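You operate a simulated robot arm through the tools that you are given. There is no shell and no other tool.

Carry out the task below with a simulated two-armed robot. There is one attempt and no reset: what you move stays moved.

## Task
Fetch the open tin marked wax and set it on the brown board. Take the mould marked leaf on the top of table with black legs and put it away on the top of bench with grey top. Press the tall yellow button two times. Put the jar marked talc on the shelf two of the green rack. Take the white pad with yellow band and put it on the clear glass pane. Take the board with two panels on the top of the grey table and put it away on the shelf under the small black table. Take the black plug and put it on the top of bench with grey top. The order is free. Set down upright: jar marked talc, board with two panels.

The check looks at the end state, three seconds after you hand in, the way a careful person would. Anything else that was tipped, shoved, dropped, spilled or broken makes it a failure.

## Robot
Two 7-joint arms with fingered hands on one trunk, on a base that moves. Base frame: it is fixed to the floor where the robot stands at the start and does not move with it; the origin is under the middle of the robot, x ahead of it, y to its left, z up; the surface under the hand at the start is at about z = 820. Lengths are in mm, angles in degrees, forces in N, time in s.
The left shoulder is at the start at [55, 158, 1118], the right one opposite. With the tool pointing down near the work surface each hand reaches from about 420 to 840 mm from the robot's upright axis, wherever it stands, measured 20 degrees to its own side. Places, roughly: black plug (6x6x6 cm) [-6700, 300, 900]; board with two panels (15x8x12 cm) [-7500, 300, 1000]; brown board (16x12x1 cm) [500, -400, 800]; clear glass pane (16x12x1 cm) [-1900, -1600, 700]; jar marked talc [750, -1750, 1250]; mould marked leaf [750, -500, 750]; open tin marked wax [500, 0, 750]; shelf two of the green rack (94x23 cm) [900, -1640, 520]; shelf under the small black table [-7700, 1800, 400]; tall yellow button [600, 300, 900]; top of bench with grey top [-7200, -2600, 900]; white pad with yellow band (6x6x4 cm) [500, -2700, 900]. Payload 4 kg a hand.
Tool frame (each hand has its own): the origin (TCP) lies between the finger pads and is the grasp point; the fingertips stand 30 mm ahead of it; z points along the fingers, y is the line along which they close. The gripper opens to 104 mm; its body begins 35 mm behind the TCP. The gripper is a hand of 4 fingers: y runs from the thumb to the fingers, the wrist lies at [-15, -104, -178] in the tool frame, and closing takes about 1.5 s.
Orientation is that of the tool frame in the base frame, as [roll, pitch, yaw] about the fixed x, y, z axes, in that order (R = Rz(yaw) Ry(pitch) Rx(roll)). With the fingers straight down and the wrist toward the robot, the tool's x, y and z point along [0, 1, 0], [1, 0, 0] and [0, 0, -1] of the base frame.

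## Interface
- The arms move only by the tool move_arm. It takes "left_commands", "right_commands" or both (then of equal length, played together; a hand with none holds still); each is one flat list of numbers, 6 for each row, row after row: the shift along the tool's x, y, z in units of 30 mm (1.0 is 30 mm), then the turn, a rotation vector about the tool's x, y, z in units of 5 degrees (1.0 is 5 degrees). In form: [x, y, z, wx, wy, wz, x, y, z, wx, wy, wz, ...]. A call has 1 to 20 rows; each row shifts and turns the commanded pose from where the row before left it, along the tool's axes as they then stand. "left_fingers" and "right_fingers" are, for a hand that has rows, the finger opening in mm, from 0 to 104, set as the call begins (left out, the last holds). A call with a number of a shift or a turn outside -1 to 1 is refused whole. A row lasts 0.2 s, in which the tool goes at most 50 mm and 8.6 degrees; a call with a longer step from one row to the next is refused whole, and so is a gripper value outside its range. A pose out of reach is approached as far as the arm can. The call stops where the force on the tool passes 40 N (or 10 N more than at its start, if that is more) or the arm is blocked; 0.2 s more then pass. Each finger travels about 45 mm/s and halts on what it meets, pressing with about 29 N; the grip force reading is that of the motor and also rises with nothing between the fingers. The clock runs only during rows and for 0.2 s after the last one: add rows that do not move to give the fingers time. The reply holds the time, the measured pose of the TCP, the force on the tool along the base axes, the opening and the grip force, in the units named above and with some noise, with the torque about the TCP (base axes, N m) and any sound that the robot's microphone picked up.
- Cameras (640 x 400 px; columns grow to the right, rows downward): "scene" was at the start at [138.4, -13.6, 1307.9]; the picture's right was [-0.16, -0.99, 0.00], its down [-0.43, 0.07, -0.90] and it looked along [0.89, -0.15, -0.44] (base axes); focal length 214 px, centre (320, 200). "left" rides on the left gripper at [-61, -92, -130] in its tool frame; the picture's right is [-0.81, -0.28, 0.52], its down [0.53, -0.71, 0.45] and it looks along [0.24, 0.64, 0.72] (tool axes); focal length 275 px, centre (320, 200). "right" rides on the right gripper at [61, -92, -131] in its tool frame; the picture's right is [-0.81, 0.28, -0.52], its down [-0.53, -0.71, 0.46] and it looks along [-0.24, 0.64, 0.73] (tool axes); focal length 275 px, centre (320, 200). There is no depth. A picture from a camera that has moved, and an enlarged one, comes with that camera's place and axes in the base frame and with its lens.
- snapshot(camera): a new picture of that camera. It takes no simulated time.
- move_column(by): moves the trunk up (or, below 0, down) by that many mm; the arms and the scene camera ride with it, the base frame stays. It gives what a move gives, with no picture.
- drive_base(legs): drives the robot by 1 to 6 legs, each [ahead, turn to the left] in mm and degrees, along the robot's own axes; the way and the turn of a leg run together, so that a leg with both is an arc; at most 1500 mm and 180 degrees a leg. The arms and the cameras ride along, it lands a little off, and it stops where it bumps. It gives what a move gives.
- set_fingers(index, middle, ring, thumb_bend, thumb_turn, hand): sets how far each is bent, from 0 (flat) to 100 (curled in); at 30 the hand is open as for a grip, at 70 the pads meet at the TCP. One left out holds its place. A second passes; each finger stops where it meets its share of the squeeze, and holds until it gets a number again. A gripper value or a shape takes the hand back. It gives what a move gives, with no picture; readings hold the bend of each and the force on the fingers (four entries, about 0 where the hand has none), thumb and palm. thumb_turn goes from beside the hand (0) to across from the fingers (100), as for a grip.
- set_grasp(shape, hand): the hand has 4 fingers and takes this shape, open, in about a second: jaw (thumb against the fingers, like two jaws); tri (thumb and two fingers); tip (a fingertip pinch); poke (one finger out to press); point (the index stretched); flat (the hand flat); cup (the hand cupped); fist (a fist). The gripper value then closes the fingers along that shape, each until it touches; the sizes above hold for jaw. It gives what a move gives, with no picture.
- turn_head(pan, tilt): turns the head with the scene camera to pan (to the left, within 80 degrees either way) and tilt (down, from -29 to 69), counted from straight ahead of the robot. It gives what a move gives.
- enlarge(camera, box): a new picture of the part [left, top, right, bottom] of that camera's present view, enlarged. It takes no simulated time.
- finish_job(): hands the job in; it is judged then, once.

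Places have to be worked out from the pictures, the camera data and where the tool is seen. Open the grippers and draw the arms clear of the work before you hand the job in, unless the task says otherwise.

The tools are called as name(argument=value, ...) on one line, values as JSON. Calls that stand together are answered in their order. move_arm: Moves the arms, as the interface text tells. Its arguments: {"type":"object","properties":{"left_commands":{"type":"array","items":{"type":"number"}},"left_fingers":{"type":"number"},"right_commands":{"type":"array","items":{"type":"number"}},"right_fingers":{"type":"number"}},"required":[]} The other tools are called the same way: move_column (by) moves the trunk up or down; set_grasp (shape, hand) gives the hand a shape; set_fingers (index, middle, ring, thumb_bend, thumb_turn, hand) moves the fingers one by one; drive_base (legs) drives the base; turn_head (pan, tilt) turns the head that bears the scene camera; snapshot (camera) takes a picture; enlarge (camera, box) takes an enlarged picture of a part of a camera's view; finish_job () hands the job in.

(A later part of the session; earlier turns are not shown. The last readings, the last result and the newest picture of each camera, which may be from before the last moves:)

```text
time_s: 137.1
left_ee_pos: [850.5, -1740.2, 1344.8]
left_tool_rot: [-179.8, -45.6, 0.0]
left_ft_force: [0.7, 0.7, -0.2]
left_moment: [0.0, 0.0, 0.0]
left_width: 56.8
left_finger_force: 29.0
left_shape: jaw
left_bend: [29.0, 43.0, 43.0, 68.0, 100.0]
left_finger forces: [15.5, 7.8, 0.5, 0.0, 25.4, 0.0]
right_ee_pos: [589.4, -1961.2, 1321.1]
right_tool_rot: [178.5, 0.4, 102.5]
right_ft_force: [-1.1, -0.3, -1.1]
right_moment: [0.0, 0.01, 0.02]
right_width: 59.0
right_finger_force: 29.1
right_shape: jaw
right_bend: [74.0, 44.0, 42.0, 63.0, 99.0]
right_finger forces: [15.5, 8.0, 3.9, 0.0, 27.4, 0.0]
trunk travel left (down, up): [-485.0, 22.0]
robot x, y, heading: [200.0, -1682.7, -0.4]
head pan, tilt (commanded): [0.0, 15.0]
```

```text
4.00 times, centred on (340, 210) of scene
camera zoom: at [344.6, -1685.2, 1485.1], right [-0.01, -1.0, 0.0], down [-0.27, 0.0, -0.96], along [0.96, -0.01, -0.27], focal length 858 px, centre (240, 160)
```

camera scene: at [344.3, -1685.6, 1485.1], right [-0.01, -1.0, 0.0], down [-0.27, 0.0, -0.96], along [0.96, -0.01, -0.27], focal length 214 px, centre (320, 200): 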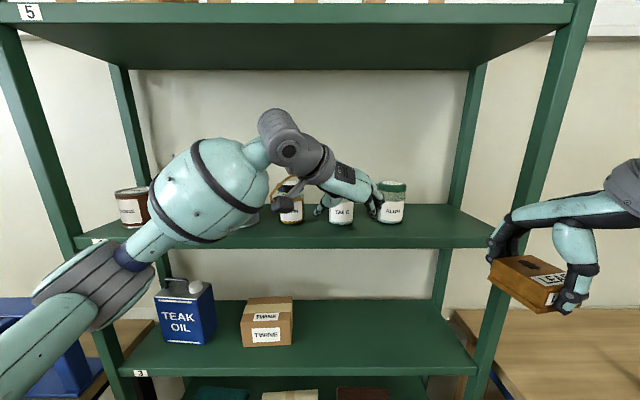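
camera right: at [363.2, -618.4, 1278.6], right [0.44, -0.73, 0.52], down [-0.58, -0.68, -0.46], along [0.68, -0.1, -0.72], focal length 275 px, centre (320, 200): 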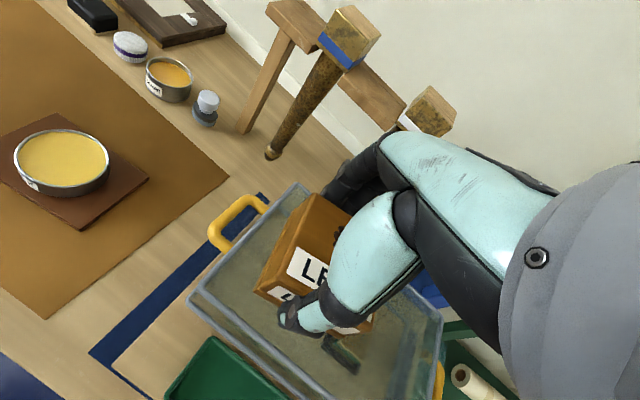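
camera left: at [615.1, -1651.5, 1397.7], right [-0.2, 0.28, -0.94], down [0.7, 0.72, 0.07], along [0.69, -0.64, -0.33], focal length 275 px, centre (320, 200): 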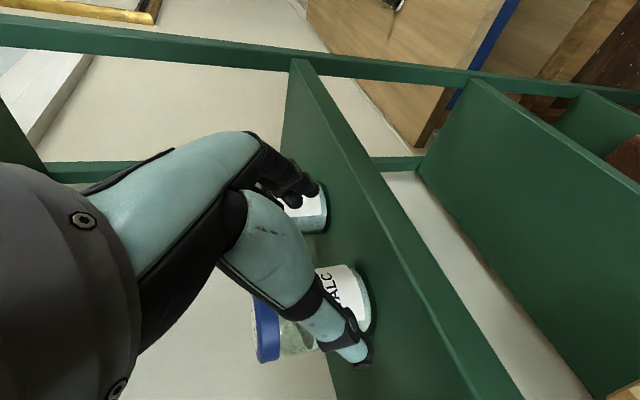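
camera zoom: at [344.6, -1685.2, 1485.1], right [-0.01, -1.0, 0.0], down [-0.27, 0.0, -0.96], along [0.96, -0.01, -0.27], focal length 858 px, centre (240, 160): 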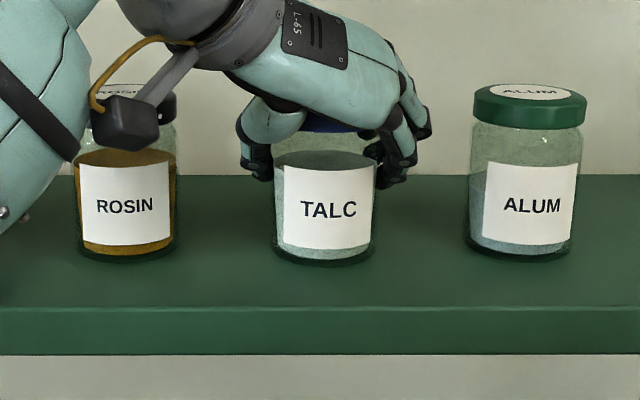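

Jar is gripped by thumb, index and middle. I lift it 20 mm slowly and check that it stays upright and does not slip.

move_arm(left_commands=[0.12, 0, -0.117, 0, 0, 0, 0.12, 0, -0.117, 0, 0, 0, 0.12, 0, -0.117, 0, 0, 0, 0.12, 0, -0.117, 0, 0, 0, 0, 0, 0, 0, 0, 0])

enlarge(camera="left", box=[220, 150, 420, 390])

enlarge(camera="scene", box=[260, 160, 420, 260])

```text
time_s: 138.3
left_ee_pos: [850.0, -1740.9, 1365.9]
left_tool_rot: [-179.5, -45.6, -0.2]
left_ft_force: [0.7, -0.4, -5.0]
left_moment: [0.02, 0.03, -0.01]
left_width: 56.6
left_finger_force: 29.1
left_shape: jaw
left_bend: [29.0, 43.0, 44.0, 68.0, 100.0]
left_finger forces: [16.6, 7.2, 0.1, 0.0, 25.3, 0.0]
right_ee_pos: [589.3, -1961.8, 1320.3]
right_tool_rot: [178.4, 0.3, 102.5]
right_ft_force: [-0.6, -0.2, -1.1]
right_moment: [-0.03, 0.0, -0.03]
right_width: 59.0
right_finger_force: 29.0
right_shape: jaw
right_bend: [74.0, 44.0, 42.0, 63.0, 99.0]
right_finger forces: [15.6, 8.1, 3.8, 0.1, 27.5, 0.1]
trunk travel left (down, up): [-485.0, 22.0]
robot x, y, heading: [200.7, -1685.3, -0.2]
head pan, tilt (commanded): [0.0, 15.0]
```

```text
1.67 times, centred on (320, 270) of left
camera zoom: at [714.2, -1650.7, 1412.4], right [-0.2, 0.28, -0.94], down [0.7, 0.72, 0.07], along [0.69, -0.64, -0.34], focal length 459 px, centre (320, 83)
```

zoom: 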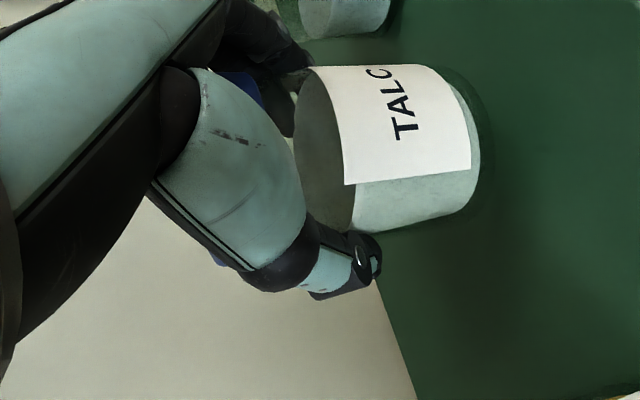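

```text
4.00 times, centred on (340, 210) of scene
camera zoom: at [344.9, -1685.4, 1485.1], right [-0.01, -1.0, 0.0], down [-0.27, 0.0, -0.96], along [0.96, -0.01, -0.27], focal length 858 px, centre (240, 160)
```

zoom: 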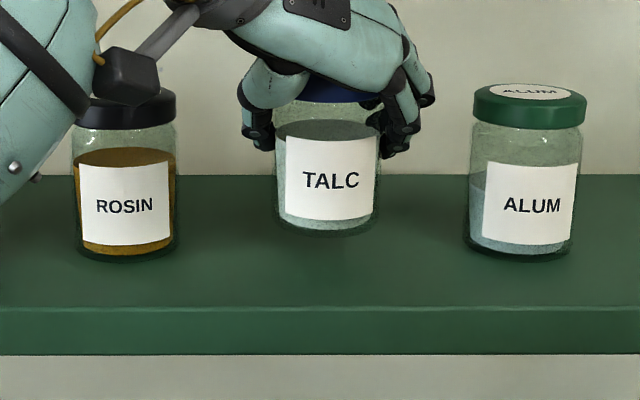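

The jar is held upright (5 N weight). I draw it straight back out of the rack.

move_arm(left_commands=[0.07, 0, -0.2, 0, 0, 0, -0.3, 0, -0.4, 0, 0, 0, -0.6, 0, -0.614, 0, 0, 0, -0.6, 0, -0.614, 0, 0, 0, -0.6, 0, -0.614, 0, 0, 0, -0.6, 0, -0.614, 0, 0, 0, -0.6, 0, -0.614, 0, 0, 0, -0.6, 0, -0.614, 0, 0, 0, -0.6, 0, -0.614, 0, 0, 0, -0.3, 0, -0.3, 0, 0, 0, 0, 0, 0, 0, 0, 0])

snapshot(camera="scene")

turn_head(pan=-65, tilt=30)

snapshot(camera="scene")

```text
time_s: 140.7
left_ee_pos: [639.8, -1741.0, 1372.2]
left_tool_rot: [-179.6, -45.6, -0.1]
left_ft_force: [0.1, -0.6, -4.2]
left_moment: [0.02, 0.02, 0.01]
left_width: 56.5
left_finger_force: 29.6
left_shape: jaw
left_bend: [73.0, 43.0, 44.0, 69.0, 100.0]
left_finger forces: [16.8, 7.2, 0.0, 0.1, 25.1, 0.0]
right_ee_pos: [589.4, -1963.2, 1318.9]
right_tool_rot: [178.6, 0.4, 102.5]
right_ft_force: [0.5, -1.0, -1.4]
right_moment: [0.0, 0.0, -0.01]
right_width: 59.3
right_finger_force: 28.8
right_shape: jaw
right_bend: [74.0, 44.0, 42.0, 63.0, 99.0]
right_finger forces: [15.4, 8.2, 3.9, 0.0, 27.5, 0.0]
trunk travel left (down, up): [-485.0, 22.0]
robot x, y, heading: [200.8, -1685.2, -0.1]
head pan, tilt (commanded): [0.0, 15.0]
```

```text
taken
camera scene: at [344.9, -1685.5, 1485.1], right [-0.01, -1.0, 0.0], down [-0.27, 0.0, -0.96], along [0.96, -0.01, -0.27], focal length 214 px, centre (320, 200)
```

scene: 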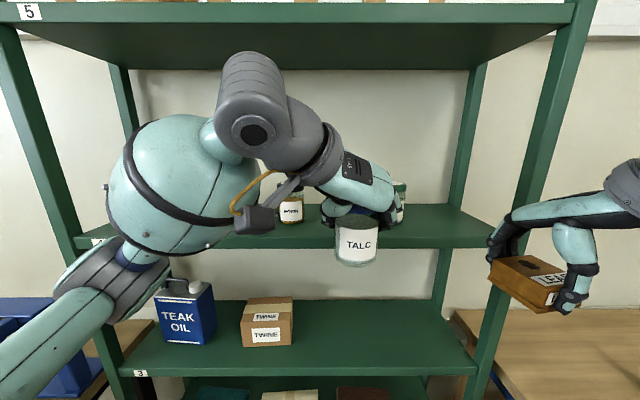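

```text
time_s: 142.0
left_ee_pos: [640.8, -1739.9, 1373.1]
left_tool_rot: [-179.8, -45.5, 0.0]
left_ft_force: [-0.1, -0.5, -4.8]
left_moment: [0.01, -0.01, -0.01]
left_width: 56.3
left_finger_force: 28.8
left_shape: jaw
left_bend: [73.0, 43.0, 44.0, 69.0, 100.0]
left_finger forces: [16.8, 7.1, 0.0, 0.0, 25.3, 0.0]
right_ee_pos: [588.8, -1963.4, 1319.9]
right_tool_rot: [178.6, 0.4, 102.5]
right_ft_force: [0.5, 0.3, -1.2]
right_moment: [0.04, -0.01, -0.01]
right_width: 58.7
right_finger_force: 29.1
right_shape: jaw
right_bend: [74.0, 44.0, 42.0, 63.0, 99.0]
right_finger forces: [15.5, 8.0, 3.9, 0.0, 27.5, 0.0]
trunk travel left (down, up): [-485.0, 22.0]
robot x, y, heading: [204.0, -1687.0, -0.3]
head pan, tilt (commanded): [-65.0, 30.0]
```

```text
taken
camera scene: at [288.8, -1767.1, 1461.7], right [-0.91, -0.42, 0.01], down [-0.22, 0.45, -0.86], along [0.36, -0.79, -0.51], focal length 214 px, centre (320, 200)
```

scene: 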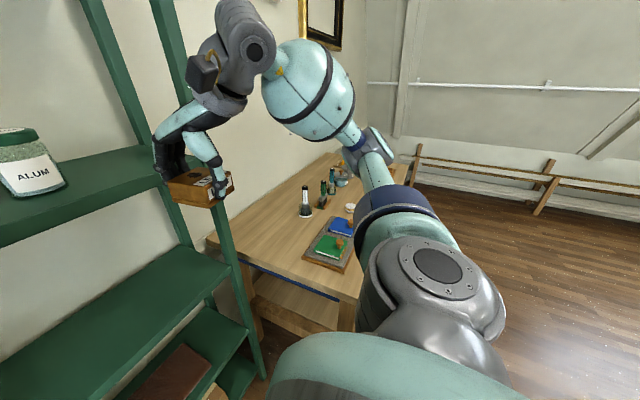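

The right elbow reaches out above table 2, so before lowering the trunk I back the base off 150 mm. Then I lower the trunk to bring the jar toward shelf 2's level.

drive_base(legs=[[-150, 0]])

turn_head(pan=0, tilt=35)

snapshot(camera="scene")

```text
time_s: 143.4
left_ee_pos: [492.9, -1740.9, 1369.7]
left_tool_rot: [-179.6, -45.4, -0.3]
left_ft_force: [0.4, -0.2, -3.8]
left_moment: [0.0, 0.04, 0.0]
left_width: 56.6
left_finger_force: 28.7
left_shape: jaw
left_bend: [73.0, 43.0, 44.0, 69.0, 100.0]
left_finger forces: [16.8, 7.2, 0.0, 0.0, 25.2, 0.0]
right_ee_pos: [442.5, -1962.7, 1319.0]
right_tool_rot: [178.6, 0.5, 102.3]
right_ft_force: [0.2, -0.4, -0.5]
right_moment: [0.02, 0.02, 0.01]
right_width: 58.9
right_finger_force: 29.1
right_shape: jaw
right_bend: [74.0, 44.0, 42.0, 63.0, 99.0]
right_finger forces: [15.4, 8.0, 3.9, 0.0, 27.5, 0.0]
trunk travel left (down, up): [-485.0, 22.0]
robot x, y, heading: [51.1, -1688.2, -0.4]
head pan, tilt (commanded): [-65.0, 30.0]
```

```text
time_s: 144.8
left_ee_pos: [473.9, -1739.3, 1378.0]
left_tool_rot: [-179.5, -46.3, -0.1]
left_ft_force: [-0.6, -0.3, -3.2]
left_moment: [0.02, 0.05, -0.03]
left_width: 56.4
left_finger_force: 28.5
left_shape: jaw
left_bend: [73.0, 44.0, 45.0, 69.0, 99.0]
left_finger forces: [17.2, 7.6, 0.3, 0.1, 26.1, 0.1]
right_ee_pos: [423.3, -1962.9, 1323.4]
right_tool_rot: [177.9, 0.7, 102.3]
right_ft_force: [0.0, -0.4, -1.2]
right_moment: [0.02, 0.02, -0.04]
right_width: 59.4
right_finger_force: 29.0
right_shape: jaw
right_bend: [74.0, 44.0, 42.0, 63.0, 98.0]
right_finger forces: [15.6, 8.2, 3.9, 0.0, 27.6, 0.0]
trunk travel left (down, up): [-485.0, 22.0]
robot x, y, heading: [47.8, -1683.9, -0.3]
head pan, tilt (commanded): [0.0, 35.0]
```

```text
taken
camera scene: at [188.7, -1684.9, 1453.1], right [-0.01, -1.0, 0.0], down [-0.59, 0.0, -0.81], along [0.81, -0.01, -0.59], focal length 214 px, centre (320, 200)
```

scene: 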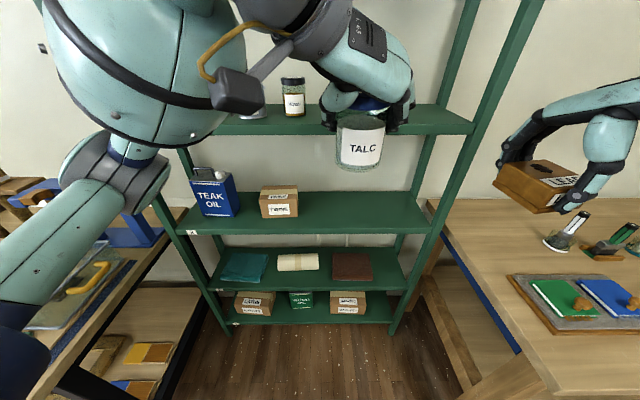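

Space below looks clear. I lower the trunk 250 mm first and look, keeping both loads clear of tables.

move_column(by=-250)

snapshot(camera="scene")

turn_head(pan=-65, tilt=40)

snapshot(camera="scene")

```text
time_s: 147.4
left_ee_pos: [473.2, -1739.1, 1127.5]
left_tool_rot: [-179.6, -46.3, -0.1]
left_ft_force: [0.7, 0.1, -4.5]
left_moment: [0.01, 0.0, -0.02]
left_width: 56.5
left_finger_force: 28.7
left_shape: jaw
left_bend: [73.0, 44.0, 45.0, 69.0, 99.0]
left_finger forces: [17.2, 7.6, 0.2, 0.0, 26.1, 0.0]
right_ee_pos: [421.5, -1961.5, 1074.4]
right_tool_rot: [177.9, 0.6, 102.4]
right_ft_force: [-0.5, 1.0, -1.9]
right_moment: [0.01, 0.0, 0.0]
right_width: 59.3
right_finger_force: 29.0
right_shape: jaw
right_bend: [74.0, 44.0, 42.0, 63.0, 98.0]
right_finger forces: [15.6, 8.2, 4.0, 0.0, 27.6, 0.1]
trunk travel left (down, up): [-235.0, 272.0]
robot x, y, heading: [45.8, -1688.1, -0.3]
head pan, tilt (commanded): [0.0, 35.0]
```

```text
taken
camera scene: at [184.4, -1684.7, 1203.3], right [-0.01, -1.0, 0.0], down [-0.58, 0.0, -0.81], along [0.81, -0.01, -0.58], focal length 214 px, centre (320, 200)
```

scene: 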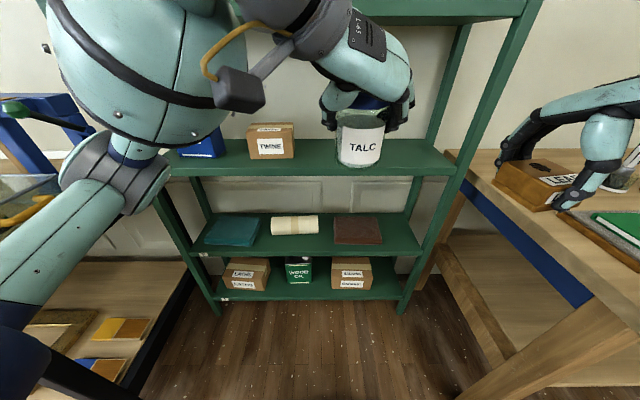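

```text
time_s: 148.7
left_ee_pos: [473.9, -1739.9, 1126.8]
left_tool_rot: [-179.7, -46.3, -0.1]
left_ft_force: [-0.3, 0.1, -3.8]
left_moment: [0.02, 0.02, 0.0]
left_width: 56.3
left_finger_force: 29.1
left_shape: jaw
left_bend: [73.0, 44.0, 45.0, 69.0, 99.0]
left_finger forces: [17.2, 7.5, 0.2, 0.0, 26.1, 0.0]
right_ee_pos: [421.2, -1962.0, 1074.7]
right_tool_rot: [178.0, 0.6, 102.4]
right_ft_force: [0.5, 0.3, -0.7]
right_moment: [0.03, 0.0, 0.02]
right_width: 59.0
right_finger_force: 28.9
right_shape: jaw
right_bend: [74.0, 44.0, 42.0, 63.0, 98.0]
right_finger forces: [15.6, 8.1, 4.1, 0.2, 27.7, 0.0]
trunk travel left (down, up): [-235.0, 272.0]
robot x, y, heading: [51.0, -1686.1, -0.2]
head pan, tilt (commanded): [-65.0, 40.0]
```

```text
taken
camera scene: at [131.8, -1761.4, 1196.5], right [-0.91, -0.42, 0.01], down [-0.28, 0.58, -0.76], along [0.31, -0.7, -0.65], focal length 214 px, centre (320, 200)
```

scene: 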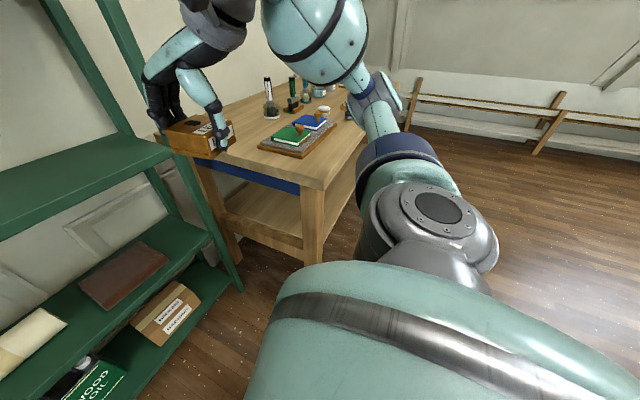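

The right elbow is close to table 2's corner, so I shift the left hand 140 mm left (to the drop spot's y≈-1600) and bring the right hand 90 mm inward to tuck its elbow.

move_arm(left_commands=[0, -0.5, 0, 0, -0.14, 0, 0, -0.8, 0, 0, 0, 0, 0, -0.8, 0, 0, 0, 0, 0, -0.8, 0, 0, 0, 0, 0, -0.8, 0, 0, 0, 0, 0, -0.6, 0, 0, 0, 0, 0, -0.37, 0, 0, 0, 0, 0, 0, 0, 0, 0, 0], right_commands=[0, 0, 0, 0, 0, 0, 0, 0, 0, 0, 0, 0, 0.6, 0.13, 0, 0.2, 0, 0, 0.6, 0.13, 0, 0.2, 0, 0, 0.6, 0.13, 0, 0, 0, 0, 0.6, 0.13, 0, 0, 0, 0, 0.5, 0.11, 0, 0, 0, 0, 0, 0, 0, 0, 0, 0])

snapshot(camera="scene")

```text
time_s: 150.5
left_ee_pos: [472.2, -1600.1, 1129.2]
left_tool_rot: [-179.6, -45.6, -0.3]
left_ft_force: [0.5, -0.5, -3.7]
left_moment: [0.0, 0.01, 0.02]
left_width: 56.2
left_finger_force: 28.6
left_shape: jaw
left_bend: [73.0, 44.0, 45.0, 69.0, 99.0]
left_finger forces: [17.4, 7.2, 0.2, 0.0, 25.8, 0.1]
right_ee_pos: [421.4, -1874.2, 1073.5]
right_tool_rot: [179.8, 0.5, 102.3]
right_ft_force: [-0.4, -0.1, -1.9]
right_moment: [0.02, 0.02, 0.0]
right_width: 59.1
right_finger_force: 29.5
right_shape: jaw
right_bend: [74.0, 44.0, 42.0, 63.0, 98.0]
right_finger forces: [15.6, 8.0, 3.9, 0.0, 27.5, 0.1]
trunk travel left (down, up): [-235.0, 272.0]
robot x, y, heading: [49.5, -1686.0, -0.5]
head pan, tilt (commanded): [-65.0, 40.0]
```

```text
taken
camera scene: at [131.6, -1761.8, 1196.4], right [-0.91, -0.42, 0.01], down [-0.28, 0.58, -0.76], along [0.31, -0.7, -0.65], focal length 214 px, centre (320, 200)
```

scene: 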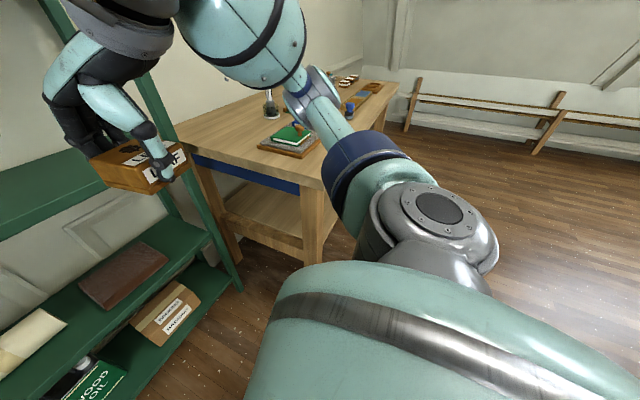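

The right elbow now clears table 2. I lower the trunk another 200 mm and look at shelf 2.

move_column(by=-200)

turn_head(pan=0, tilt=35)

snapshot(camera="scene")

enlarge(camera="scene", box=[170, 150, 450, 330])

```text
time_s: 152.7
left_ee_pos: [468.1, -1587.3, 929.8]
left_tool_rot: [179.2, -45.8, 0.8]
left_ft_force: [-0.2, -0.1, -3.9]
left_moment: [0.01, 0.03, -0.01]
left_width: 56.4
left_finger_force: 28.9
left_shape: jaw
left_bend: [73.0, 44.0, 45.0, 69.0, 99.0]
left_finger forces: [17.3, 7.2, 0.1, 0.1, 25.6, 0.0]
right_ee_pos: [417.7, -1860.3, 878.4]
right_tool_rot: [179.4, 1.6, 102.6]
right_ft_force: [0.2, 0.1, -1.7]
right_moment: [0.02, -0.02, -0.01]
right_width: 59.2
right_finger_force: 29.0
right_shape: jaw
right_bend: [74.0, 44.0, 42.0, 63.0, 98.0]
right_finger forces: [15.6, 7.9, 4.0, 0.0, 27.6, 0.0]
trunk travel left (down, up): [-35.0, 472.0]
robot x, y, heading: [50.4, -1689.9, -0.2]
head pan, tilt (commanded): [-65.0, 40.0]
```

```text
time_s: 154.1
left_ee_pos: [468.2, -1586.4, 929.5]
left_tool_rot: [179.2, -45.9, 0.8]
left_ft_force: [-0.9, -0.4, -4.1]
left_moment: [0.01, 0.04, -0.01]
left_width: 56.2
left_finger_force: 28.8
left_shape: jaw
left_bend: [73.0, 44.0, 45.0, 69.0, 99.0]
left_finger forces: [17.3, 7.1, 0.1, 0.0, 25.7, 0.1]
right_ee_pos: [417.9, -1859.8, 878.9]
right_tool_rot: [179.4, 1.6, 102.6]
right_ft_force: [0.2, -0.2, -1.4]
right_moment: [0.0, 0.0, 0.03]
right_width: 58.9
right_finger_force: 29.4
right_shape: jaw
right_bend: [74.0, 44.0, 42.0, 63.0, 98.0]
right_finger forces: [15.6, 8.0, 3.8, 0.0, 27.5, 0.0]
trunk travel left (down, up): [-35.0, 472.0]
robot x, y, heading: [47.9, -1686.6, -0.1]
head pan, tilt (commanded): [0.0, 35.0]
```

```text
taken
camera scene: at [178.0, -1671.0, 1002.8], right [-0.01, -1.0, 0.02], down [-0.58, -0.01, -0.81], along [0.81, -0.01, -0.58], focal length 214 px, centre (320, 200)
```

scene: 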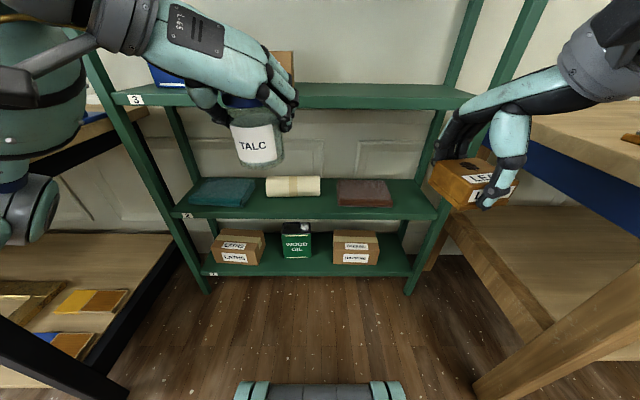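

```text
2.22 times, centred on (310, 240) of scene
camera zoom: at [178.0, -1671.0, 1002.8], right [-0.01, -1.0, 0.02], down [-0.58, -0.01, -0.81], along [0.81, -0.01, -0.58], focal length 477 px, centre (342, 111)
```

zoom: 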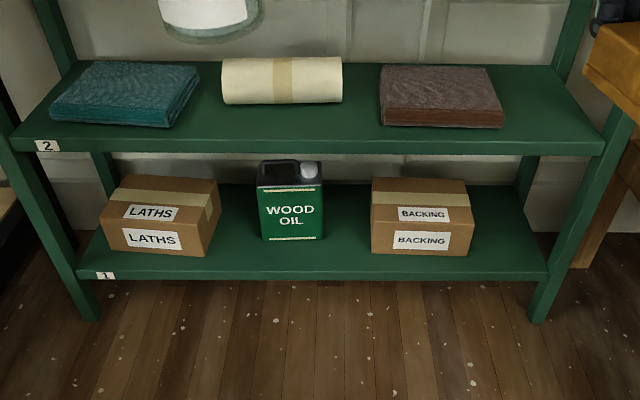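

The body seems to have leaned about 0.8° to the left during the lowering; I check whether the right elbow or left elbow touches anything.

turn_head(pan=-65, tilt=45)

snapshot(camera="scene")

turn_head(pan=65, tilt=45)

snapshot(camera="scene")

```text
time_s: 155.4
left_ee_pos: [468.8, -1587.1, 929.2]
left_tool_rot: [179.2, -45.7, 0.8]
left_ft_force: [0.9, 0.1, -4.5]
left_moment: [0.02, 0.0, 0.0]
left_width: 56.1
left_finger_force: 28.6
left_shape: jaw
left_bend: [73.0, 44.0, 45.0, 69.0, 99.0]
left_finger forces: [17.2, 7.1, 0.1, 0.0, 25.7, 0.0]
right_ee_pos: [417.6, -1859.9, 877.5]
right_tool_rot: [179.6, 1.6, 102.5]
right_ft_force: [0.7, -1.1, -1.2]
right_moment: [-0.01, 0.02, -0.03]
right_width: 59.1
right_finger_force: 29.1
right_shape: jaw
right_bend: [74.0, 44.0, 42.0, 63.0, 98.0]
right_finger forces: [15.5, 7.9, 4.0, 0.0, 27.6, 0.0]
trunk travel left (down, up): [-35.0, 472.0]
robot x, y, heading: [49.7, -1684.8, -0.3]
head pan, tilt (commanded): [-65.0, 45.0]
```

```text
taken
camera scene: at [123.8, -1744.4, 989.6], right [-0.91, -0.42, 0.02], down [-0.3, 0.63, -0.71], along [0.29, -0.65, -0.7], focal length 214 px, centre (320, 200)
```

scene: 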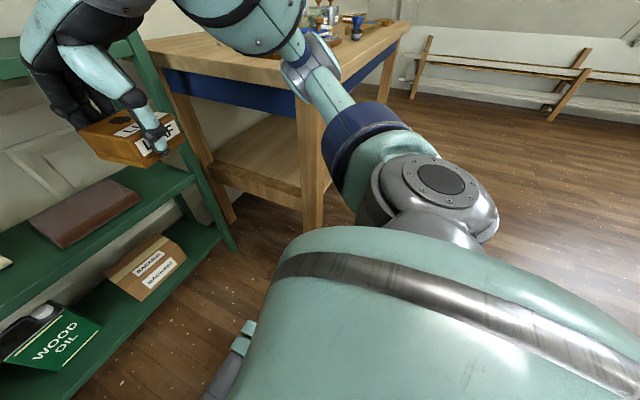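

```text
time_s: 157.5
left_ee_pos: [469.9, -1585.6, 929.2]
left_tool_rot: [179.1, -45.7, 0.9]
left_ft_force: [-0.4, 0.1, -4.4]
left_moment: [0.02, 0.05, -0.01]
left_width: 56.5
left_finger_force: 28.9
left_shape: jaw
left_bend: [73.0, 44.0, 45.0, 69.0, 99.0]
left_finger forces: [17.2, 7.2, 0.1, 0.1, 25.7, 0.1]
right_ee_pos: [418.0, -1859.4, 878.9]
right_tool_rot: [179.6, 1.5, 102.6]
right_ft_force: [0.1, 0.5, 0.4]
right_moment: [-0.01, 0.02, 0.02]
right_width: 59.3
right_finger_force: 29.6
right_shape: jaw
right_bend: [74.0, 44.0, 42.0, 63.0, 98.0]
right_finger forces: [15.6, 8.0, 3.9, 0.0, 27.5, 0.1]
trunk travel left (down, up): [-35.0, 472.0]
robot x, y, heading: [49.7, -1684.6, -0.5]
head pan, tilt (commanded): [65.0, 45.0]
```

```text
taken
camera scene: at [124.6, -1597.0, 987.3], right [0.9, -0.43, 0.0], down [-0.31, -0.65, -0.69], along [0.3, 0.63, -0.72], focal length 214 px, centre (320, 200)
```

scene: 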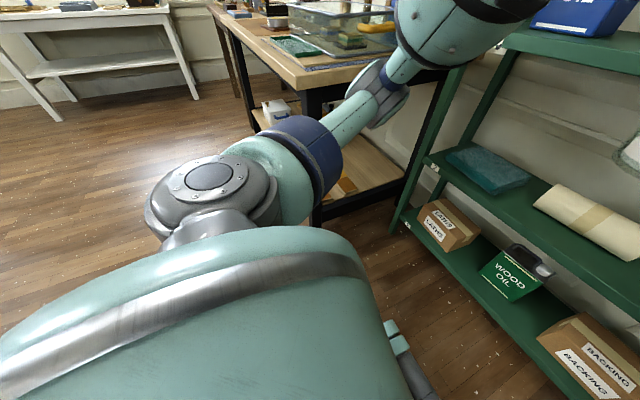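

I test for contact by raising the trunk 40 mm and seeing whether the lean goes away.

move_column(by=40)

```text
time_s: 158.4
left_ee_pos: [473.0, -1599.6, 968.6]
left_tool_rot: [-179.6, -45.7, -0.2]
left_ft_force: [0.5, -0.2, -4.7]
left_moment: [0.01, 0.0, 0.0]
left_width: 56.0
left_finger_force: 29.3
left_shape: jaw
left_bend: [73.0, 44.0, 45.0, 69.0, 99.0]
left_finger forces: [17.5, 7.2, 0.0, 0.0, 25.5, 0.0]
right_ee_pos: [420.9, -1874.2, 911.6]
right_tool_rot: [179.9, 0.6, 102.3]
right_ft_force: [0.5, -0.2, -0.8]
right_moment: [0.05, 0.03, 0.01]
right_width: 59.0
right_finger_force: 29.5
right_shape: jaw
right_bend: [74.0, 44.0, 42.0, 63.0, 98.0]
right_finger forces: [15.6, 8.0, 3.8, 0.0, 27.5, 0.0]
trunk travel left (down, up): [-75.0, 432.0]
robot x, y, heading: [47.7, -1685.3, -0.5]
head pan, tilt (commanded): [65.0, 45.0]
```

The lean vanished, so the right elbow had rested on table 2's edge. I raise 20 mm more for margin and check that table's contents are undisturbed.

move_column(by=20)

turn_head(pan=-60, tilt=20)

snapshot(camera="scene")

turn_head(pan=0, tilt=35)

snapshot(camera="scene")

```text
time_s: 159.0
left_ee_pos: [474.0, -1599.4, 989.2]
left_tool_rot: [-179.4, -45.6, -0.3]
left_ft_force: [-1.1, 1.2, -3.8]
left_moment: [0.0, -0.03, 0.0]
left_width: 56.4
left_finger_force: 28.7
left_shape: jaw
left_bend: [73.0, 44.0, 45.0, 69.0, 99.0]
left_finger forces: [17.2, 7.1, 0.1, 0.0, 25.6, 0.1]
right_ee_pos: [420.8, -1873.1, 932.6]
right_tool_rot: [179.9, 0.5, 102.1]
right_ft_force: [0.3, -0.2, -2.4]
right_moment: [0.02, 0.0, 0.0]
right_width: 59.2
right_finger_force: 29.1
right_shape: jaw
right_bend: [74.0, 44.0, 42.0, 63.0, 98.0]
right_finger forces: [15.6, 8.0, 3.9, 0.0, 27.6, 0.1]
trunk travel left (down, up): [-95.0, 412.0]
robot x, y, heading: [50.3, -1687.3, -0.5]
head pan, tilt (commanded): [65.0, 45.0]
```

```text
time_s: 161.1
left_ee_pos: [472.7, -1599.9, 989.8]
left_tool_rot: [-179.7, -45.6, 0.0]
left_ft_force: [-0.5, 0.0, -4.1]
left_moment: [-0.01, 0.02, -0.02]
left_width: 56.0
left_finger_force: 28.6
left_shape: jaw
left_bend: [73.0, 44.0, 45.0, 69.0, 99.0]
left_finger forces: [17.3, 7.0, 0.1, 0.0, 25.6, 0.0]
right_ee_pos: [422.4, -1872.4, 933.4]
right_tool_rot: [179.9, 0.6, 102.3]
right_ft_force: [-0.5, -0.2, -0.8]
right_moment: [0.0, 0.0, 0.03]
right_width: 59.0
right_finger_force: 29.1
right_shape: jaw
right_bend: [74.0, 44.0, 42.0, 63.0, 98.0]
right_finger forces: [15.6, 8.0, 3.9, 0.0, 27.6, 0.0]
trunk travel left (down, up): [-95.0, 412.0]
robot x, y, heading: [50.7, -1684.4, -0.5]
head pan, tilt (commanded): [-60.0, 20.0]
```

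```text
taken
camera scene: at [140.9, -1764.8, 1086.7], right [-0.87, -0.49, 0.01], down [-0.18, 0.3, -0.94], along [0.46, -0.82, -0.35], focal length 214 px, centre (320, 200)
```

scene: 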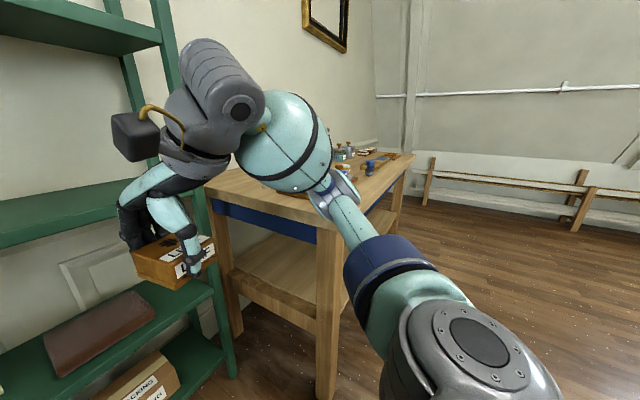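

```text
time_s: 162.4
left_ee_pos: [472.9, -1599.3, 988.7]
left_tool_rot: [-179.6, -45.7, -0.2]
left_ft_force: [-0.3, -0.1, -3.2]
left_moment: [0.01, -0.01, 0.01]
left_width: 56.3
left_finger_force: 29.1
left_shape: jaw
left_bend: [73.0, 44.0, 45.0, 69.0, 99.0]
left_finger forces: [17.3, 7.1, 0.0, 0.1, 25.6, 0.0]
right_ee_pos: [420.9, -1873.6, 932.4]
right_tool_rot: [179.9, 0.6, 102.4]
right_ft_force: [0.9, 0.4, -0.8]
right_moment: [0.02, 0.01, 0.03]
right_width: 59.0
right_finger_force: 28.6
right_shape: jaw
right_bend: [74.0, 44.0, 42.0, 63.0, 98.0]
right_finger forces: [15.6, 8.0, 3.8, 0.1, 27.6, 0.0]
trunk travel left (down, up): [-95.0, 412.0]
robot x, y, heading: [47.3, -1686.5, -0.3]
head pan, tilt (commanded): [0.0, 35.0]
```

```text
taken
camera scene: at [182.6, -1684.5, 1062.3], right [-0.01, -1.0, 0.0], down [-0.58, 0.0, -0.81], along [0.81, -0.01, -0.58], focal length 214 px, centre (320, 200)
```

scene: 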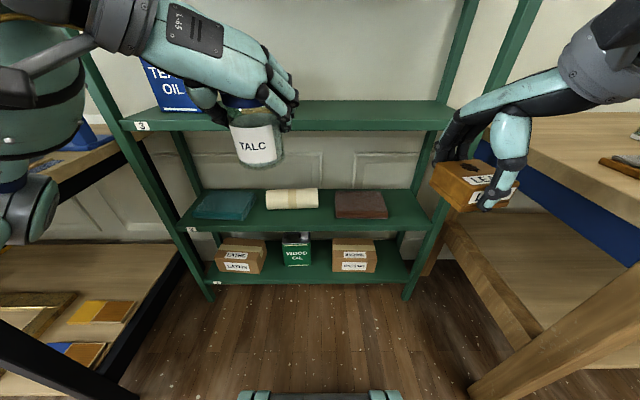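

Table 2 looks undisturbed. Now I enlarge shelf 2 to choose the exact spot in front of the cream roll.

enlarge(camera="scene", box=[180, 160, 440, 300])

enlarge(camera="scene", box=[180, 70, 330, 180])

snapshot(camera="left")

```text
2.46 times, centred on (310, 230) of scene
camera zoom: at [182.6, -1684.5, 1062.3], right [-0.01, -1.0, 0.0], down [-0.58, 0.0, -0.81], along [0.81, -0.01, -0.58], focal length 528 px, centre (345, 126)
```

zoom: 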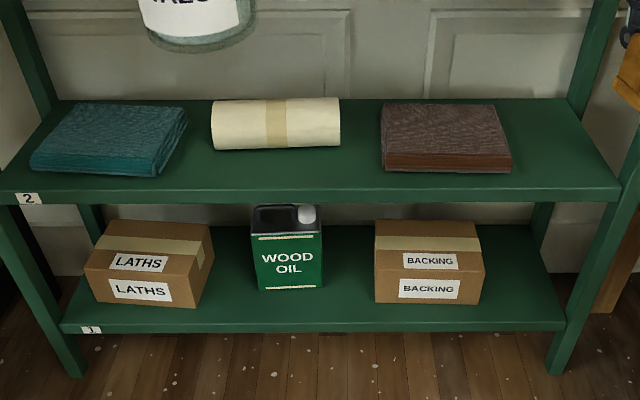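

```text
3.64 times, centred on (255, 125) of scene
camera zoom: at [182.6, -1684.5, 1062.3], right [-0.01, -1.0, 0.0], down [-0.58, 0.0, -0.81], along [0.81, -0.01, -0.58], focal length 780 px, centre (556, 473)
```

zoom: 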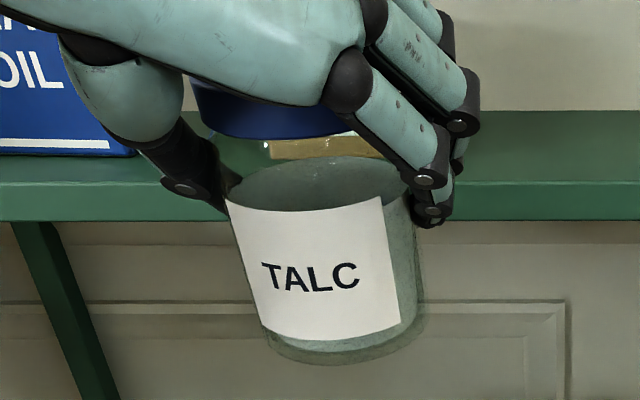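

```text
taken
camera left: at [335.8, -1508.9, 1035.9], right [-0.2, 0.28, -0.94], down [0.7, 0.71, 0.07], along [0.69, -0.64, -0.34], focal length 275 px, centre (320, 200)
```

left: 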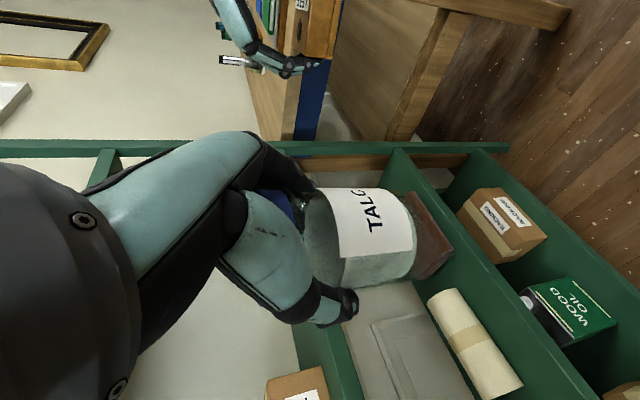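

Target for the jar axis is ≈[830,-1600] on shelf 2 (front edge x≈787, roll front ≈877). I lower the left hand in front of the rack to about z=640.

move_arm(left_commands=[-0.3, 0, 0.5, 0, 0, 0, -0.524, 0, 0.85, 0, 0, 0, -0.524, 0, 0.85, 0, 0, 0, -0.524, 0, 0.85, 0, 0, 0, -0.524, 0, 0.85, 0, 0, 0, -0.524, 0, 0.85, 0, 0, 0, -0.524, 0, 0.85, 0, 0, 0, -0.524, 0, 0.85, 0, 0, 0, -0.524, 0, 0.85, 0, 0, 0, -0.524, 0, 0.85, 0, 0, 0, -0.524, 0, 0.85, 0, 0, 0, -0.524, 0, 0.85, 0, 0, 0, -0.25, 0, 0.4, 0, 0, 0, 0, 0, 0, 0, 0, 0])

snapshot(camera="scene")

snapshot(camera="left")

```text
time_s: 165.4
left_ee_pos: [558.6, -1597.6, 638.5]
left_tool_rot: [-179.7, -45.6, -0.2]
left_ft_force: [-0.2, 0.2, -2.8]
left_moment: [0.04, 0.0, 0.0]
left_width: 56.2
left_finger_force: 28.6
left_shape: jaw
left_bend: [73.0, 44.0, 45.0, 69.0, 99.0]
left_finger forces: [17.3, 7.2, 0.0, 0.0, 25.3, 0.0]
right_ee_pos: [420.9, -1872.7, 933.7]
right_tool_rot: [179.8, 0.7, 102.5]
right_ft_force: [-0.1, 0.5, -1.6]
right_moment: [0.0, -0.05, 0.0]
right_width: 59.3
right_finger_force: 28.5
right_shape: jaw
right_bend: [74.0, 44.0, 42.0, 63.0, 98.0]
right_finger forces: [15.6, 8.0, 4.0, 0.1, 27.5, 0.0]
trunk travel left (down, up): [-95.0, 412.0]
robot x, y, heading: [46.1, -1682.2, -0.3]
head pan, tilt (commanded): [0.0, 35.0]
```

```text
taken
camera scene: at [182.6, -1684.4, 1062.3], right [-0.01, -1.0, 0.0], down [-0.58, 0.0, -0.81], along [0.81, -0.01, -0.58], focal length 214 px, centre (320, 200)
```

scene: 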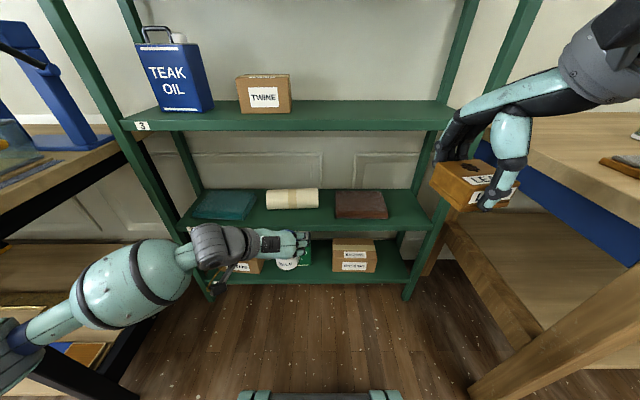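

```text
taken
camera left: at [422.9, -1507.6, 686.3], right [-0.2, 0.28, -0.94], down [0.7, 0.71, 0.07], along [0.69, -0.64, -0.34], focal length 275 px, centre (320, 200)
```

left: 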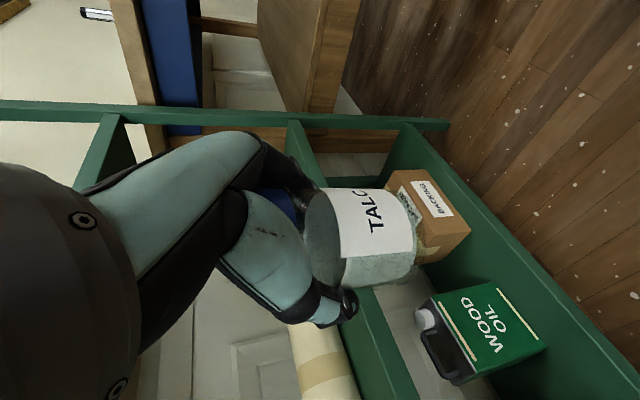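

Jar is in front of shelf 2. I advance 140 mm and lower a bit so that the jar base is about 25–30 mm above the shelf, then check.

move_arm(left_commands=[0.529, 0, 0.789, 0, 0, 0, 0.529, 0, 0.789, 0, 0, 0, 0.529, 0, 0.789, 0, 0, 0, 0.529, 0, 0.789, 0, 0, 0, 0.529, 0, 0.789, 0, 0, 0, 0, 0, 0, 0, 0, 0])

enlarge(camera="scene", box=[180, 160, 440, 300])

snapshot(camera="left")

```text
time_s: 166.8
left_ee_pos: [700.0, -1596.9, 612.2]
left_tool_rot: [-179.7, -45.7, -0.1]
left_ft_force: [-0.3, -0.5, -3.9]
left_moment: [0.02, -0.01, 0.0]
left_width: 55.9
left_finger_force: 29.2
left_shape: jaw
left_bend: [73.0, 44.0, 45.0, 69.0, 100.0]
left_finger forces: [17.2, 7.2, 0.1, 0.0, 25.3, 0.0]
right_ee_pos: [419.7, -1872.2, 933.1]
right_tool_rot: [179.8, 0.5, 102.4]
right_ft_force: [0.5, 0.2, -1.3]
right_moment: [0.02, 0.01, 0.0]
right_width: 58.9
right_finger_force: 28.8
right_shape: jaw
right_bend: [74.0, 44.0, 42.0, 63.0, 98.0]
right_finger forces: [15.6, 8.0, 4.0, 0.0, 27.6, 0.0]
trunk travel left (down, up): [-95.0, 412.0]
robot x, y, heading: [54.6, -1685.6, -0.4]
head pan, tilt (commanded): [0.0, 35.0]
```

```text
2.46 times, centred on (310, 230) of scene
camera zoom: at [182.5, -1684.4, 1062.3], right [-0.01, -1.0, 0.0], down [-0.58, 0.0, -0.81], along [0.81, -0.01, -0.58], focal length 528 px, centre (345, 126)
```

zoom: 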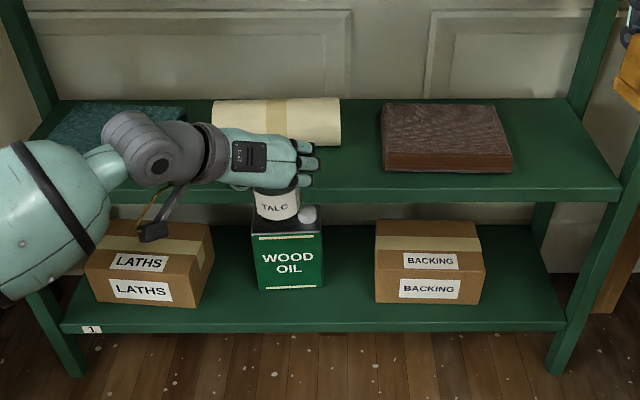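

```text
taken
camera left: at [563.6, -1506.7, 659.0], right [-0.2, 0.28, -0.94], down [0.7, 0.71, 0.07], along [0.69, -0.64, -0.33], focal length 275 px, centre (320, 200)
```

left: 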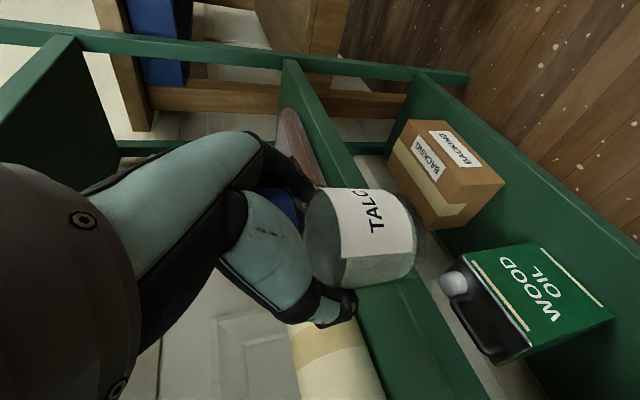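

I enlarge the wrist view to see the jar base relative to the shelf surface.

enlarge(camera="left", box=[260, 40, 500, 400])

enlarge(camera="scene", box=[250, 200, 350, 270])

```text
1.11 times, centred on (380, 220) of left
camera zoom: at [563.6, -1506.7, 659.0], right [-0.2, 0.28, -0.94], down [0.7, 0.71, 0.07], along [0.69, -0.64, -0.33], focal length 306 px, centre (253, 178)
```

zoom: 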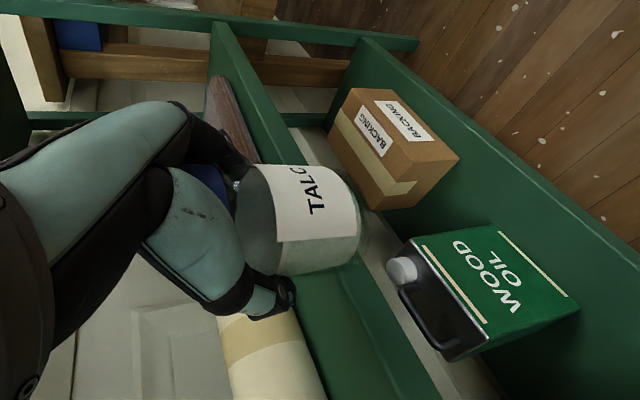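

```text
5.71 times, centred on (300, 235) of scene
camera zoom: at [182.5, -1684.4, 1062.3], right [-0.01, -1.0, 0.0], down [-0.58, 0.0, -0.81], along [0.81, -0.01, -0.58], focal length 1226 px, centre (434, 0)
```

zoom: 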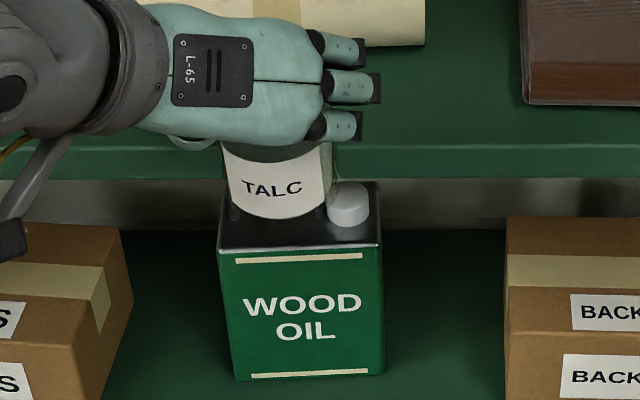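

Jar base is ~25–35 mm above the shelf by geometry. I advance 90 mm and check against the roll.

move_arm(left_commands=[0.42, 0, 0.43, 0, 0, 0, 0.42, 0, 0.43, 0, 0, 0, 0.42, 0, 0.43, 0, 0, 0, 0.42, 0, 0.43, 0, 0, 0, 0.42, 0, 0.43, 0, 0, 0, 0, 0, 0, 0, 0, 0])

snapshot(camera="left")

enlarge(camera="scene", box=[230, 170, 350, 260])

```text
time_s: 168.2
left_ee_pos: [790.7, -1597.7, 613.9]
left_tool_rot: [-179.7, -45.6, -0.1]
left_ft_force: [-0.2, 0.3, -3.9]
left_moment: [0.03, 0.02, 0.02]
left_width: 56.1
left_finger_force: 28.7
left_shape: jaw
left_bend: [73.0, 44.0, 45.0, 69.0, 100.0]
left_finger forces: [17.2, 7.3, 0.0, 0.1, 25.0, 0.1]
right_ee_pos: [420.9, -1872.4, 933.2]
right_tool_rot: [179.7, 0.6, 102.4]
right_ft_force: [0.4, -1.3, -0.9]
right_moment: [-0.01, 0.03, -0.03]
right_width: 58.9
right_finger_force: 29.4
right_shape: jaw
right_bend: [74.0, 44.0, 42.0, 63.0, 98.0]
right_finger forces: [15.5, 7.9, 3.9, 0.0, 27.6, 0.0]
trunk travel left (down, up): [-95.0, 412.0]
robot x, y, heading: [49.0, -1682.3, -0.7]
head pan, tilt (commanded): [0.0, 35.0]
```

```text
taken
camera left: at [655.1, -1506.8, 659.9], right [-0.2, 0.28, -0.94], down [0.7, 0.71, 0.06], along [0.69, -0.64, -0.34], focal length 275 px, centre (320, 200)
```

left: 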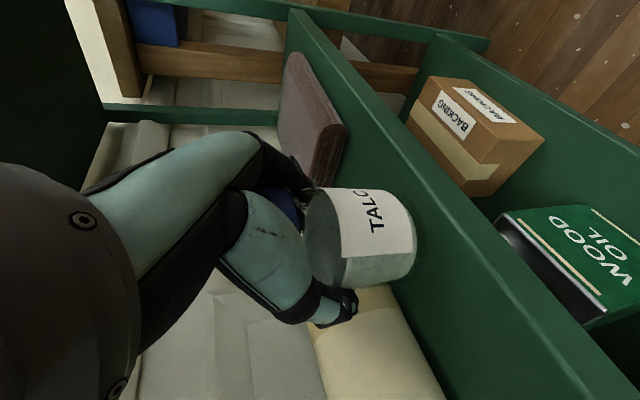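

```text
4.44 times, centred on (290, 215) of scene
camera zoom: at [182.8, -1684.3, 1062.2], right [-0.01, -1.0, 0.0], down [-0.58, 0.0, -0.81], along [0.81, -0.01, -0.58], focal length 953 px, centre (453, 133)
```

zoom: 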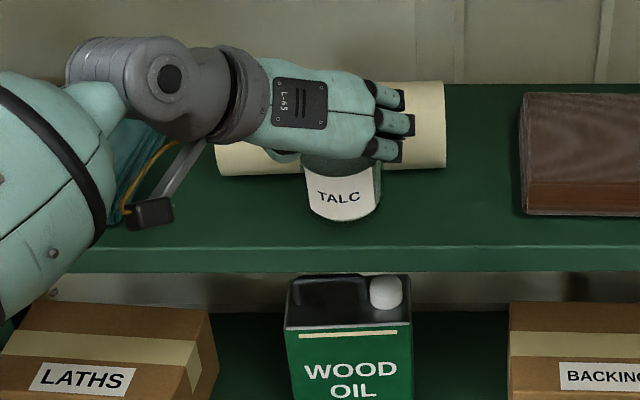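

The jar is over the shelf, in front of the roll. I advance 15 mm more, then lower slowly until contact.

move_arm(left_commands=[0.18, 0, 0.178, 0, 0, 0, 0.17, 0, 0.178, 0, 0, 0, -0.12, 0, 0.117, 0, 0, 0, -0.12, 0, 0.117, 0, 0, 0, -0.12, 0, 0.117, 0, 0, 0, 0, 0, 0, 0, 0, 0])

enlarge(camera="scene", box=[230, 170, 350, 260])

enlarge(camera="left", box=[280, 140, 520, 330])

```text
time_s: 169.6
left_ee_pos: [804.7, -1596.7, 596.1]
left_tool_rot: [-179.7, -45.6, -0.2]
left_ft_force: [-0.8, 0.7, -3.2]
left_moment: [-0.03, 0.0, 0.03]
left_width: 56.2
left_finger_force: 29.0
left_shape: jaw
left_bend: [73.0, 44.0, 45.0, 69.0, 100.0]
left_finger forces: [17.3, 7.3, 0.1, 0.0, 25.0, 0.1]
right_ee_pos: [420.9, -1872.9, 932.2]
right_tool_rot: [179.8, 0.7, 102.3]
right_ft_force: [-0.2, -0.4, -1.4]
right_moment: [-0.02, 0.01, 0.02]
right_width: 59.2
right_finger_force: 29.0
right_shape: jaw
right_bend: [74.0, 44.0, 42.0, 63.0, 98.0]
right_finger forces: [15.5, 8.0, 3.9, 0.1, 27.6, 0.0]
trunk travel left (down, up): [-95.0, 412.0]
robot x, y, heading: [50.4, -1681.1, -0.2]
head pan, tilt (commanded): [0.0, 35.0]
```

```text
4.44 times, centred on (290, 215) of scene
camera zoom: at [182.9, -1684.4, 1062.2], right [-0.01, -1.0, 0.0], down [-0.59, 0.0, -0.81], along [0.81, -0.01, -0.59], focal length 953 px, centre (453, 133)
```

zoom: 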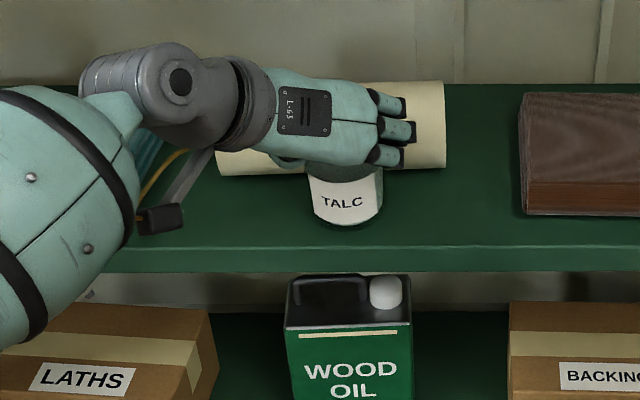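

```text
2.11 times, centred on (400, 235) of left
camera zoom: at [668.7, -1507.2, 643.5], right [-0.2, 0.28, -0.94], down [0.7, 0.71, 0.06], along [0.69, -0.64, -0.34], focal length 580 px, centre (152, 126)
```

zoom: 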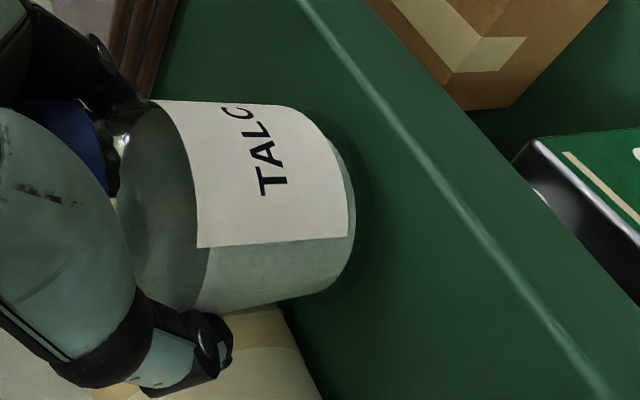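

The shelf's front edge is clearly visible and the jar is well inside it. I lower 10 mm in fine steps.

move_arm(left_commands=[-0.06, 0, 0.058, 0, 0, 0, -0.06, 0, 0.058, 0, 0, 0, -0.06, 0, 0.058, 0, 0, 0, -0.06, 0, 0.058, 0, 0, 0, 0, 0, 0, 0, 0, 0])

```text
time_s: 170.8
left_ee_pos: [805.7, -1598.1, 587.8]
left_tool_rot: [-179.8, -45.7, -0.1]
left_ft_force: [2.1, 0.0, 0.5]
left_moment: [-0.06, 0.04, -0.01]
left_width: 55.8
left_finger_force: 29.0
left_shape: jaw
left_bend: [73.0, 44.0, 45.0, 69.0, 100.0]
left_finger forces: [16.8, 9.3, 1.0, 0.1, 25.7, 0.0]
right_ee_pos: [420.7, -1872.4, 932.9]
right_tool_rot: [179.9, 0.7, 102.4]
right_ft_force: [-0.5, -0.7, -0.9]
right_moment: [0.0, 0.01, 0.02]
right_width: 59.1
right_finger_force: 28.8
right_shape: jaw
right_bend: [74.0, 44.0, 42.0, 63.0, 98.0]
right_finger forces: [15.6, 8.0, 3.9, 0.0, 27.6, 0.1]
trunk travel left (down, up): [-95.0, 412.0]
robot x, y, heading: [49.6, -1690.4, -0.5]
head pan, tilt (commanded): [0.0, 35.0]
```

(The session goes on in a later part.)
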